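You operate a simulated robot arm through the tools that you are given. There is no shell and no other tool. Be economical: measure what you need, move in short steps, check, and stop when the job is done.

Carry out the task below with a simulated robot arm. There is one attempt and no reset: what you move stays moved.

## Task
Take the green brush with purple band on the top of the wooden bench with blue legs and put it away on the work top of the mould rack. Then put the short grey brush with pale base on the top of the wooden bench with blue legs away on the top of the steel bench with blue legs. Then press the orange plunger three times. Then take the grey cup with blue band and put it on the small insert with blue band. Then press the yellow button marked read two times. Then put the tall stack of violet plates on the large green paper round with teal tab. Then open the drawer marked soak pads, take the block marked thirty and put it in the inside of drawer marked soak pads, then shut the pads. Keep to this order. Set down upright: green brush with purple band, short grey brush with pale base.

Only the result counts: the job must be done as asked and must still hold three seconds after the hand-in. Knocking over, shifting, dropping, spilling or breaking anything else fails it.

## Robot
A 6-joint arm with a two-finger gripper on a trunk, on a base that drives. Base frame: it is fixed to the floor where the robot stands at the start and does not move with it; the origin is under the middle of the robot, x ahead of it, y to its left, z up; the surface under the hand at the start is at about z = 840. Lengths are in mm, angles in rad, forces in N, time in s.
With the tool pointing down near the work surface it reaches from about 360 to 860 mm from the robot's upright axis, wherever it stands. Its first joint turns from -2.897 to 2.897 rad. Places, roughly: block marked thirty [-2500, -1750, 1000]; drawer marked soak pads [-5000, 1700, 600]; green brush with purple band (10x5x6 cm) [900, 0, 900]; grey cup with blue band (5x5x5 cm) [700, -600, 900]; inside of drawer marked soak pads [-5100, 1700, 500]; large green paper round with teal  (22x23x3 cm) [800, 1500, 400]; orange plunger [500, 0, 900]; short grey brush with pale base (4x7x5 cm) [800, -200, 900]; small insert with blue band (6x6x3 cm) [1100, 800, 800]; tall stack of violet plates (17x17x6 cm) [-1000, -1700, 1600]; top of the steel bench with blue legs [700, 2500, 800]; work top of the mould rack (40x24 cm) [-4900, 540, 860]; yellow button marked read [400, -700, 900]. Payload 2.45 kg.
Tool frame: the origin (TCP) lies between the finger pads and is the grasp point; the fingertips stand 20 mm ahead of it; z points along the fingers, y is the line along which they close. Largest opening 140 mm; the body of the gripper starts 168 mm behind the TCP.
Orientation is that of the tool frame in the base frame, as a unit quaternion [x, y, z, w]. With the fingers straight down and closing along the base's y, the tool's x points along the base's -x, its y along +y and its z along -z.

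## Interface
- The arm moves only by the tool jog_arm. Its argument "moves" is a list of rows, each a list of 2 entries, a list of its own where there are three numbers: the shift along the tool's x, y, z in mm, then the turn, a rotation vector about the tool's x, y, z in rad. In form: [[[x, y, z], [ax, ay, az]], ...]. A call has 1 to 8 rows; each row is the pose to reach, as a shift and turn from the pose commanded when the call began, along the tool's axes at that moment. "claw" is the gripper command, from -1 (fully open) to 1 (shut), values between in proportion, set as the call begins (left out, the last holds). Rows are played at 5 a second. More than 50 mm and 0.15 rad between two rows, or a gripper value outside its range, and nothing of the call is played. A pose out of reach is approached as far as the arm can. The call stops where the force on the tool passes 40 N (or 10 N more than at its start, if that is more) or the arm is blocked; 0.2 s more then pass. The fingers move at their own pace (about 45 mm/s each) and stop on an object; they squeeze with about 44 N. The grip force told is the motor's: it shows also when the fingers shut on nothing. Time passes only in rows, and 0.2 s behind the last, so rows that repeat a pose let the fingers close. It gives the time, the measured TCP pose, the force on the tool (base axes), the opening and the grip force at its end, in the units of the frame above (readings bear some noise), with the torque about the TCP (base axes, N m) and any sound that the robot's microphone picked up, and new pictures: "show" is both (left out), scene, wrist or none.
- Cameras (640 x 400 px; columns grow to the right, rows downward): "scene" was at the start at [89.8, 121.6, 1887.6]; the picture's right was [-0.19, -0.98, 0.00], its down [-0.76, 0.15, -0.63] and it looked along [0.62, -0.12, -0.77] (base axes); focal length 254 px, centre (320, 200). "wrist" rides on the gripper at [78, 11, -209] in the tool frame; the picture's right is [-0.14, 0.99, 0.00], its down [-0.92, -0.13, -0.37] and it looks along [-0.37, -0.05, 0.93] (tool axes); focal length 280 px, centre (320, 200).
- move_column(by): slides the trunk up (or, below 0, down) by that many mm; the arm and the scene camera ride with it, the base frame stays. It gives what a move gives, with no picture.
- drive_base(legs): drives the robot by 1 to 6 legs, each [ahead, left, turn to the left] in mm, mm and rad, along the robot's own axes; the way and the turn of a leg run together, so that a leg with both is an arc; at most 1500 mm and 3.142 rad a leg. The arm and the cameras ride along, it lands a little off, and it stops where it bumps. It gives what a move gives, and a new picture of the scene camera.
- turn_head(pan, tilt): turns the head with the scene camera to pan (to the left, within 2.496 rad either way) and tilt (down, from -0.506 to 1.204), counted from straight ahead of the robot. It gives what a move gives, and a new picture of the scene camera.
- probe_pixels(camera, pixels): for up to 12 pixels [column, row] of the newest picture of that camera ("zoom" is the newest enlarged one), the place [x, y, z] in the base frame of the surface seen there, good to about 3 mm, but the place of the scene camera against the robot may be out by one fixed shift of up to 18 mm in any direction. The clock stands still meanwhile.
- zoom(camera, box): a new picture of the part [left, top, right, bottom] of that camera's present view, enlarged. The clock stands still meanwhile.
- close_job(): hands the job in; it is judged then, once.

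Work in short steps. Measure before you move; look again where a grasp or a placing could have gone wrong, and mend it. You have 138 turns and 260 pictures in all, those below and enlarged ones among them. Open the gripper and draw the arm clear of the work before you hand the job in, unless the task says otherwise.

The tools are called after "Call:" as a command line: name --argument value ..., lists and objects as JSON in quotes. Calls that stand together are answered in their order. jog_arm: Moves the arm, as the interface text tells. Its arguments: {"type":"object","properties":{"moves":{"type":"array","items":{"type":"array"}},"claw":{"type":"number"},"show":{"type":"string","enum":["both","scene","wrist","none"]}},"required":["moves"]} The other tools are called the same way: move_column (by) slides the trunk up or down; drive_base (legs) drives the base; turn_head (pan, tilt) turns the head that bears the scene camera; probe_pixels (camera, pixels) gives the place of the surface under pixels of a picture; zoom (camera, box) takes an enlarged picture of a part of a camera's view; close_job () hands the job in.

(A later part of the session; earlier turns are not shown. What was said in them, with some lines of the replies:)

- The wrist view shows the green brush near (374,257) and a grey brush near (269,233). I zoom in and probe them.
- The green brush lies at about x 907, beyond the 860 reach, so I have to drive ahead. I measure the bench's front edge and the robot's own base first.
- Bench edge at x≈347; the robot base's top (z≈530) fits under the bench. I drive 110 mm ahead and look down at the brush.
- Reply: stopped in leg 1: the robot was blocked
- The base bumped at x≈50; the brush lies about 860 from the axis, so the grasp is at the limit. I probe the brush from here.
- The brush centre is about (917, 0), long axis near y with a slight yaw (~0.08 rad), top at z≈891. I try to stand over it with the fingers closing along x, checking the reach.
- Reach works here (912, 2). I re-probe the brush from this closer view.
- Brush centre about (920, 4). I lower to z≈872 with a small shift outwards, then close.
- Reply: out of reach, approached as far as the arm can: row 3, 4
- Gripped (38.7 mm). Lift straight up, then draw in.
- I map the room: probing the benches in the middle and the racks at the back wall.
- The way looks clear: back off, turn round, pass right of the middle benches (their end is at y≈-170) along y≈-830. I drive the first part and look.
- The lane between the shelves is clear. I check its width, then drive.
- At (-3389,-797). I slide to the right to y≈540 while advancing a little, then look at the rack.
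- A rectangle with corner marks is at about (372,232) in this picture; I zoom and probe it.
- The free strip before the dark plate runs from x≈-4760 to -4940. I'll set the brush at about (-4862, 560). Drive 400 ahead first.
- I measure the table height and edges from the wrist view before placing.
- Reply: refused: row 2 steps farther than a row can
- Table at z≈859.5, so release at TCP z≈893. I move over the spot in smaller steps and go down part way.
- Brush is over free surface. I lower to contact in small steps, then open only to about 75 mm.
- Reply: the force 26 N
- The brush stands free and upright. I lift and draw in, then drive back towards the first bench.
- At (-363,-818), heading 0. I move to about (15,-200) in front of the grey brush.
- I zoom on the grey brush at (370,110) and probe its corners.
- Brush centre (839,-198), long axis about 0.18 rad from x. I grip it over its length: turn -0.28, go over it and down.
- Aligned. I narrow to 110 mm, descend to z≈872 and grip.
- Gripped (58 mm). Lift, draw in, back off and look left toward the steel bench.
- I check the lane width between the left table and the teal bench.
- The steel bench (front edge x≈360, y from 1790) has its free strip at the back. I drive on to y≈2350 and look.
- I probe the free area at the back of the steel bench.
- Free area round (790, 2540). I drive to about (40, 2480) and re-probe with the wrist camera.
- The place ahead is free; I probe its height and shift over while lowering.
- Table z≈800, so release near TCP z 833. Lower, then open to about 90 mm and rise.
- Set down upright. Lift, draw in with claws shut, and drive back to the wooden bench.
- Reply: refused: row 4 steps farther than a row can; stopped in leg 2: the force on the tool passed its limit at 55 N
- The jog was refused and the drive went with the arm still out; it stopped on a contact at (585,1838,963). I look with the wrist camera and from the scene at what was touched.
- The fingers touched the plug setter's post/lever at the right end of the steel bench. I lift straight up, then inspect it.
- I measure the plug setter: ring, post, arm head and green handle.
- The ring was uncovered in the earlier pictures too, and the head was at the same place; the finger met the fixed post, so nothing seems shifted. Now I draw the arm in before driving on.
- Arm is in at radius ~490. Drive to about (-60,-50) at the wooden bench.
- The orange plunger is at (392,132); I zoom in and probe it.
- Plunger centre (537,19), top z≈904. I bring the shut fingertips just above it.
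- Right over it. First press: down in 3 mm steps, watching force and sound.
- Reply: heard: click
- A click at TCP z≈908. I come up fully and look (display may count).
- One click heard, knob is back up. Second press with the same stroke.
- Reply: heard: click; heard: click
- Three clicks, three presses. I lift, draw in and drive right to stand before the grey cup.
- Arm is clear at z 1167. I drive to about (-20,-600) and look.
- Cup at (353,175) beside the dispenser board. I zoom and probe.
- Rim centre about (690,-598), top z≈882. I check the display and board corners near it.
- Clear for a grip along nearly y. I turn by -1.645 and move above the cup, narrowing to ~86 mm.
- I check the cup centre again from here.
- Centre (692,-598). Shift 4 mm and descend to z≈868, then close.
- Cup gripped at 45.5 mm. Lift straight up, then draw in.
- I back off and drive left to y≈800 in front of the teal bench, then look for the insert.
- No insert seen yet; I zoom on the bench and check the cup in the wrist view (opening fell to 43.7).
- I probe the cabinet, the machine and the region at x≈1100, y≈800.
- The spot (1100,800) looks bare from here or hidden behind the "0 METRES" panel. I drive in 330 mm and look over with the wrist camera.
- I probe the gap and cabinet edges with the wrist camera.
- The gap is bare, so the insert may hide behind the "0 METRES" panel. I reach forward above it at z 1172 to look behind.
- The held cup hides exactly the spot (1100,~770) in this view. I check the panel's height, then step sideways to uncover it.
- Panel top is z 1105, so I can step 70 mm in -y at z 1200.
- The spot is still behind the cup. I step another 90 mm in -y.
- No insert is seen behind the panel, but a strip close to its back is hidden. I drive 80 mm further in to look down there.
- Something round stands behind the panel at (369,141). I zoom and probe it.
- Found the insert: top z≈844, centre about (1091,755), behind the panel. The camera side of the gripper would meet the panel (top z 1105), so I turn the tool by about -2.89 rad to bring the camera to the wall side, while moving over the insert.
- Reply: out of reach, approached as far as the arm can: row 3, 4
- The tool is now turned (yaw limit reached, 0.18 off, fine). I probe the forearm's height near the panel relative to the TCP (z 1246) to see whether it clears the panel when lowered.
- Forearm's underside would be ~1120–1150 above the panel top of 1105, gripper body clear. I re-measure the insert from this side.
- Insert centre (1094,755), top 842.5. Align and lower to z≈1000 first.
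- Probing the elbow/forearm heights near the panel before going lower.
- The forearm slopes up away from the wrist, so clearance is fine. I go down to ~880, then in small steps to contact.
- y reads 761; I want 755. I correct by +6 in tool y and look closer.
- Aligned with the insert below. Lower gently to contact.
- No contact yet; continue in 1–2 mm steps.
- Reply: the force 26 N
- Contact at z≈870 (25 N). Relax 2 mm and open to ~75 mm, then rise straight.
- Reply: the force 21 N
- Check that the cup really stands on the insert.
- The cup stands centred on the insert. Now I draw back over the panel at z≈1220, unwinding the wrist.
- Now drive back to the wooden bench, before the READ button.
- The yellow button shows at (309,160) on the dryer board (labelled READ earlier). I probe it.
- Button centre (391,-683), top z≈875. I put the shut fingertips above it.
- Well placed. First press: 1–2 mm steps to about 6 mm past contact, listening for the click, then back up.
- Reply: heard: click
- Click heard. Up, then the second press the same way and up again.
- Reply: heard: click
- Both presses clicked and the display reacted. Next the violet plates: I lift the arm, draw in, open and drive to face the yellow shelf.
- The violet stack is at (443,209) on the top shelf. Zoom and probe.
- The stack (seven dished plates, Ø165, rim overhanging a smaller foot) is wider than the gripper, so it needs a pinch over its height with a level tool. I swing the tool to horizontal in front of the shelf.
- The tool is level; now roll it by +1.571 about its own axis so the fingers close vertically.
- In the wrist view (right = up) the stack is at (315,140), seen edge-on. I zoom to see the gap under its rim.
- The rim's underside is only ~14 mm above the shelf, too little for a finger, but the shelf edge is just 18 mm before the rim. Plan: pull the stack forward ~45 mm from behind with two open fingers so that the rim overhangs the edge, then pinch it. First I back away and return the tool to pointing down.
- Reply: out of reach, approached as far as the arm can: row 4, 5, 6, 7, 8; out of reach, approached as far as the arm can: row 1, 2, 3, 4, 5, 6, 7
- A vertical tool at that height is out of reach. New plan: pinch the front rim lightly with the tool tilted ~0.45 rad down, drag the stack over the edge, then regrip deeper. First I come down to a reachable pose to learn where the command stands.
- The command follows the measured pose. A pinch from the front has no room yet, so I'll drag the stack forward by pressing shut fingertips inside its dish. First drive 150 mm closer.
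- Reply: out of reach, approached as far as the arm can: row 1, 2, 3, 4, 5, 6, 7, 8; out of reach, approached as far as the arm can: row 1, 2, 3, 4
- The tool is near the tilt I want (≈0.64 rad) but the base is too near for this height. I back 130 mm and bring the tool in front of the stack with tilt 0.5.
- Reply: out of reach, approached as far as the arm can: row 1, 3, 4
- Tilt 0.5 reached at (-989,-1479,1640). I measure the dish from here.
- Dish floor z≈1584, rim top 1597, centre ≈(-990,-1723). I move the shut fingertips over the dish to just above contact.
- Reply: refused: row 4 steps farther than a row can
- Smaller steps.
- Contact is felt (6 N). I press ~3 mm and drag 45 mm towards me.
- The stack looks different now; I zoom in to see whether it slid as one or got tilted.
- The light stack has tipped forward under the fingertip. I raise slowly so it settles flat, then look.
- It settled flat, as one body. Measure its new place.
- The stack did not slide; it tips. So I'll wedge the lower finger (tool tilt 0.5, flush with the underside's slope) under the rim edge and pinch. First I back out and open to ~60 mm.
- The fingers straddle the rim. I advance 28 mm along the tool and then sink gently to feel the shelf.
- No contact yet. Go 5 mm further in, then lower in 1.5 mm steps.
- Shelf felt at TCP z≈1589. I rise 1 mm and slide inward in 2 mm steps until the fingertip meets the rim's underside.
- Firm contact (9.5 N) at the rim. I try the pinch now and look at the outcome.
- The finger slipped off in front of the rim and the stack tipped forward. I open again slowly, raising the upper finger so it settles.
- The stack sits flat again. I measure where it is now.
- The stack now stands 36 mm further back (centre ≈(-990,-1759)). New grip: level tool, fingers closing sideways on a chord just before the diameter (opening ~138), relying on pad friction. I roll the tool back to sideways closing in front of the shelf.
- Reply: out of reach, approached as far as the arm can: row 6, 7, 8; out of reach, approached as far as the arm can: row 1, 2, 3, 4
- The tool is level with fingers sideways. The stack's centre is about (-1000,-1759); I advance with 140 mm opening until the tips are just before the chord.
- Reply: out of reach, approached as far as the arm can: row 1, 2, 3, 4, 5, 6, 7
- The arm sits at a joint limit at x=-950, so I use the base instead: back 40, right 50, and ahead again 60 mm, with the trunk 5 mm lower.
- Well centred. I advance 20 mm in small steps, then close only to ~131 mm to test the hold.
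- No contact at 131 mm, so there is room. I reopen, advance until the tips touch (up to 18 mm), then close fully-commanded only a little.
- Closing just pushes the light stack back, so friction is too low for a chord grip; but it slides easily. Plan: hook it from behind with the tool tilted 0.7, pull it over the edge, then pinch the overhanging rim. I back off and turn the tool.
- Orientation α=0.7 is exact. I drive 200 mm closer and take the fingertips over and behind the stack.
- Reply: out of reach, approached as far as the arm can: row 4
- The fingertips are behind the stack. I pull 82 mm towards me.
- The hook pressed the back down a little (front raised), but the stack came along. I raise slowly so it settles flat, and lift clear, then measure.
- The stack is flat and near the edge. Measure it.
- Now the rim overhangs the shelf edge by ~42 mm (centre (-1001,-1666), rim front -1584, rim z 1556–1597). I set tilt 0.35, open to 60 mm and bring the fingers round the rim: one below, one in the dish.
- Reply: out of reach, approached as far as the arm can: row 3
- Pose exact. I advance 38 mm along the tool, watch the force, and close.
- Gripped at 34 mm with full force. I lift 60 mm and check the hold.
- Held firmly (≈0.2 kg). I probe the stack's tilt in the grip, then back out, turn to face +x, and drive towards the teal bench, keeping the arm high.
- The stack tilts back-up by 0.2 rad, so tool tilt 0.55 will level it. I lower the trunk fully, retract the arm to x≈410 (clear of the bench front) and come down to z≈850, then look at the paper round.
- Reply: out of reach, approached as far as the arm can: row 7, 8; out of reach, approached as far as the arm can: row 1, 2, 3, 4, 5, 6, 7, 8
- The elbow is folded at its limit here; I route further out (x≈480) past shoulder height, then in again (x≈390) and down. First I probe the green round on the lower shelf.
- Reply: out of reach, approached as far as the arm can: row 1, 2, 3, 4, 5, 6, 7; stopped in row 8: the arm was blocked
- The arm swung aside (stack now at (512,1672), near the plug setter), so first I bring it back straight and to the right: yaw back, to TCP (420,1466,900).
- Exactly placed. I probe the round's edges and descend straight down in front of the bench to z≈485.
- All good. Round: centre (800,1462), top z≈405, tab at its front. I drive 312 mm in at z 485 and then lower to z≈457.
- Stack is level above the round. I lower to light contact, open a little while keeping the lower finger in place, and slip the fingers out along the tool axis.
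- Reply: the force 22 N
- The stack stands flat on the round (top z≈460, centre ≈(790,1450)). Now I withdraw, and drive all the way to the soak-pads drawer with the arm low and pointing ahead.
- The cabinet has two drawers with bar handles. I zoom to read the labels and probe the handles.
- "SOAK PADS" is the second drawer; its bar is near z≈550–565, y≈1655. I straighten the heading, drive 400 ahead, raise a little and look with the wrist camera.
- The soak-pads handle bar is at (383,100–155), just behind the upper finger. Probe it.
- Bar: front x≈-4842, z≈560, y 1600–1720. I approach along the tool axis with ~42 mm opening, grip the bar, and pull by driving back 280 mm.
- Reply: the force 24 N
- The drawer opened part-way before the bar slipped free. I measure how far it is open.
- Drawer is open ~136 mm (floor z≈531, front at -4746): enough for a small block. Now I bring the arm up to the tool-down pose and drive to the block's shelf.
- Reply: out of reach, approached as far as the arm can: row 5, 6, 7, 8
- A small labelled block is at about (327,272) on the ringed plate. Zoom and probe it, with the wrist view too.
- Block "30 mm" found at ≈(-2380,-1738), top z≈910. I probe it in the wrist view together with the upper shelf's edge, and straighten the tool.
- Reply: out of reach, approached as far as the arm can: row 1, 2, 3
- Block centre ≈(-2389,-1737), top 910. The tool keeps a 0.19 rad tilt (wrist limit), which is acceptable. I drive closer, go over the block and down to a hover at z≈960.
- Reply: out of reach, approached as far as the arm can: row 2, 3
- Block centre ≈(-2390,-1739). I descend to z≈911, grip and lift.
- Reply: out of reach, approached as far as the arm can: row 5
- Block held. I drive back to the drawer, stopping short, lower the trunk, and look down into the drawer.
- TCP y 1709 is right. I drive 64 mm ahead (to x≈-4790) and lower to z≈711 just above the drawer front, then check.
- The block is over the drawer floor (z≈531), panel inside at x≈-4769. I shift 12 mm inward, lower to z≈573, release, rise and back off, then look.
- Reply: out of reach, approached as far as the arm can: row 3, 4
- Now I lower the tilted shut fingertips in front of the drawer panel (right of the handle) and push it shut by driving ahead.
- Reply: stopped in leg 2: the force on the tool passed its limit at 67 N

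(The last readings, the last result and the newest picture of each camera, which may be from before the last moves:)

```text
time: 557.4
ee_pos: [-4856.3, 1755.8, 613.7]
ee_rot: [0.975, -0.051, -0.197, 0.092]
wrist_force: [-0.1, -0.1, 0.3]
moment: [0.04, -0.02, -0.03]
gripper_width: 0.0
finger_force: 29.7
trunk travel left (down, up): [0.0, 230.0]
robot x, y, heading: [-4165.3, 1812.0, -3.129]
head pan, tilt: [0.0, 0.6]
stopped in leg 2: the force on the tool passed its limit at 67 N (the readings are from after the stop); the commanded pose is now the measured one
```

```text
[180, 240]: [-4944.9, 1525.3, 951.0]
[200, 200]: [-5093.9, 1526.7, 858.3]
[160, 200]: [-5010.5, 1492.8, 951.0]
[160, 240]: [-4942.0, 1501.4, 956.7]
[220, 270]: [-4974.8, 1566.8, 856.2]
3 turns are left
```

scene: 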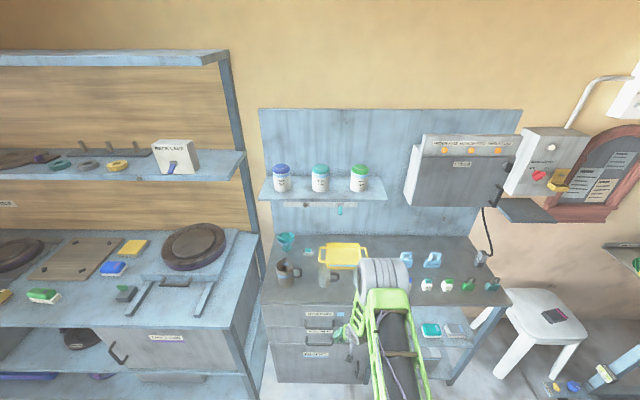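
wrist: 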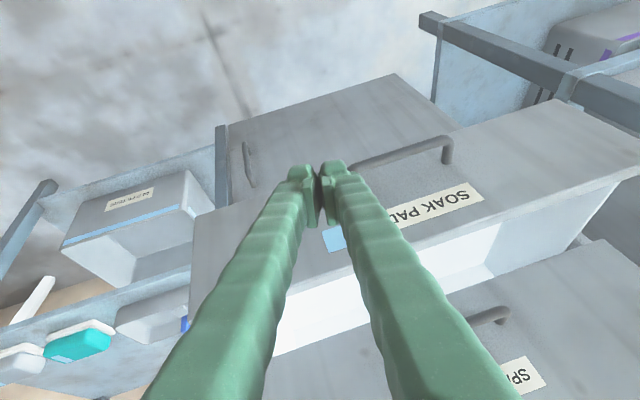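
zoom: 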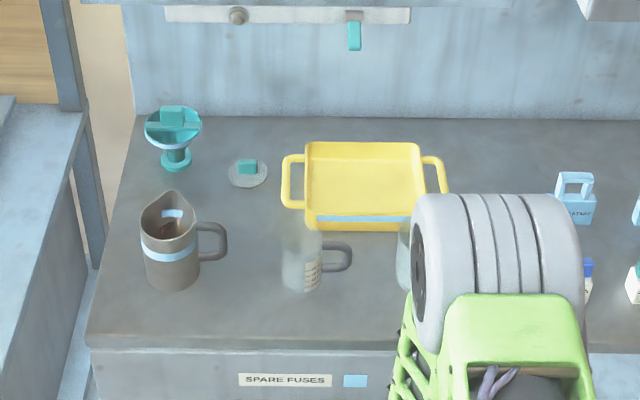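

The push stopped firmly at the closed position. I back off and check the drawer.

Call:
drive_base --legs '[[-300, 0, 0]]'

Call:
jog_arm --moves '[[[0, 0, 0], [0, 0, 0]], [[0, 0, 0], [0, 0, 0]], [[0, 0, 0], [0, 0, 0]], [[0, 0, 0], [0, 0, 0]]]' --claw -1 --show "wrist"

Call:
zoom --camera "scene" --box '[240, 230, 400, 340]'

Call:
probe_pixels --camera "zoom" --pixels '[[170, 190], [170, 260], [150, 150], [150, 230], [150, 300], [120, 250]]'

```text
time: 559.4
ee_pos: [-4555.9, 1759.3, 613.5]
ee_rot: [0.975, -0.05, -0.197, 0.092]
wrist_force: [0.3, 0.3, 0.4]
moment: [-0.01, 0.05, -0.01]
gripper_width: 0.1
finger_force: 29.7
trunk travel left (down, up): [0.0, 230.0]
robot x, y, heading: [-3862.1, 1820.0, -3.126]
head pan, tilt: [0.0, 0.6]
```

scene: 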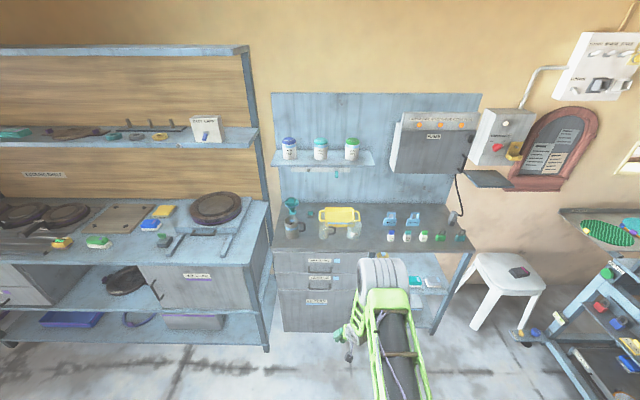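

```text
time: 560.4
ee_pos: [-4554.9, 1758.5, 614.3]
ee_rot: [0.975, -0.049, -0.196, 0.093]
wrist_force: [-0.4, -0.3, -1.4]
moment: [-0.01, 0.01, 0.02]
gripper_width: 87.8
finger_force: 0.0
trunk travel left (down, up): [0.0, 230.0]
robot x, y, heading: [-3859.8, 1817.4, -3.127]
head pan, tilt: [0.0, 0.6]
```

wrist: 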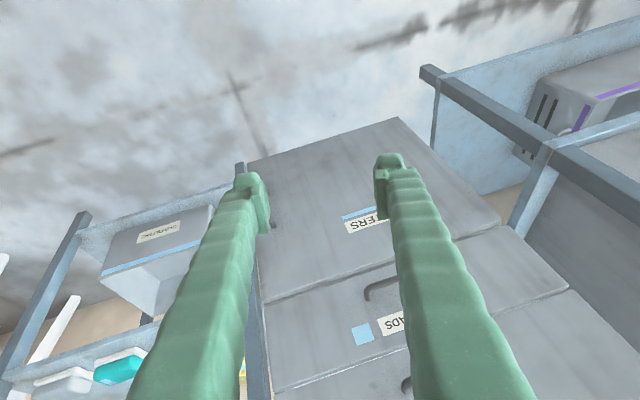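

```text
3.64 times, centred on (320, 285) of scene
```

zoom: 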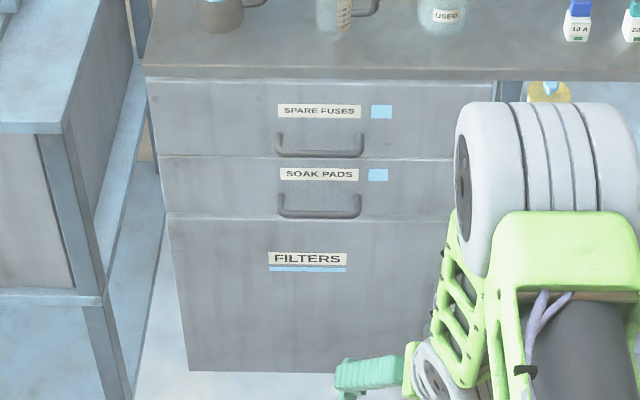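

```text
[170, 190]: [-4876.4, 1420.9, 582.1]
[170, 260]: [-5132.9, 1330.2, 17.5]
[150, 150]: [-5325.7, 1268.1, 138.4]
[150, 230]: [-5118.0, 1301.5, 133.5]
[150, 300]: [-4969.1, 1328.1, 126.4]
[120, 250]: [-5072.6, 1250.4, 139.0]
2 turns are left
```

The soak-pads drawer is flush with its neighbours (face x≈-4876). The gripper is open and the arm is clear, so I hand the job in.

Call:
close_job

```text
The job is handed in.
```

I handed the job in with every step done in order. Nothing seems to be knocked over, but the arm bumped a fixture once.

- **Brushes:** the green brush stands upright on the mould rack work top. The short grey brush stands upright on the steel bench.
- **Plunger and button:** the orange plunger was pressed three times, with three clicks heard. The READ button was pressed twice, with two clicks heard.
- **Cup:** the grey cup stands centred on the small insert with the blue band, behind the "0 METRES" panel.
- **Plates:** the violet stack sits flat on the large green paper round, about 15 mm off its centre. It tipped and slid on its shelf several times before I could grip it, and settled flat each time.
- **Drawer:** I let go of the 30 mm block just above the drawer floor and pushed the drawer shut. It is flush with its neighbours, but I did not see the block inside after letting go.

**Bump:** after the grey brush, an arm move was refused and the drive went ahead with the arm still out. The gripper then hit the plug setter on the steel bench at 55 N. Its head and ring looked to be where they were before, but I judged that from earlier pictures only.
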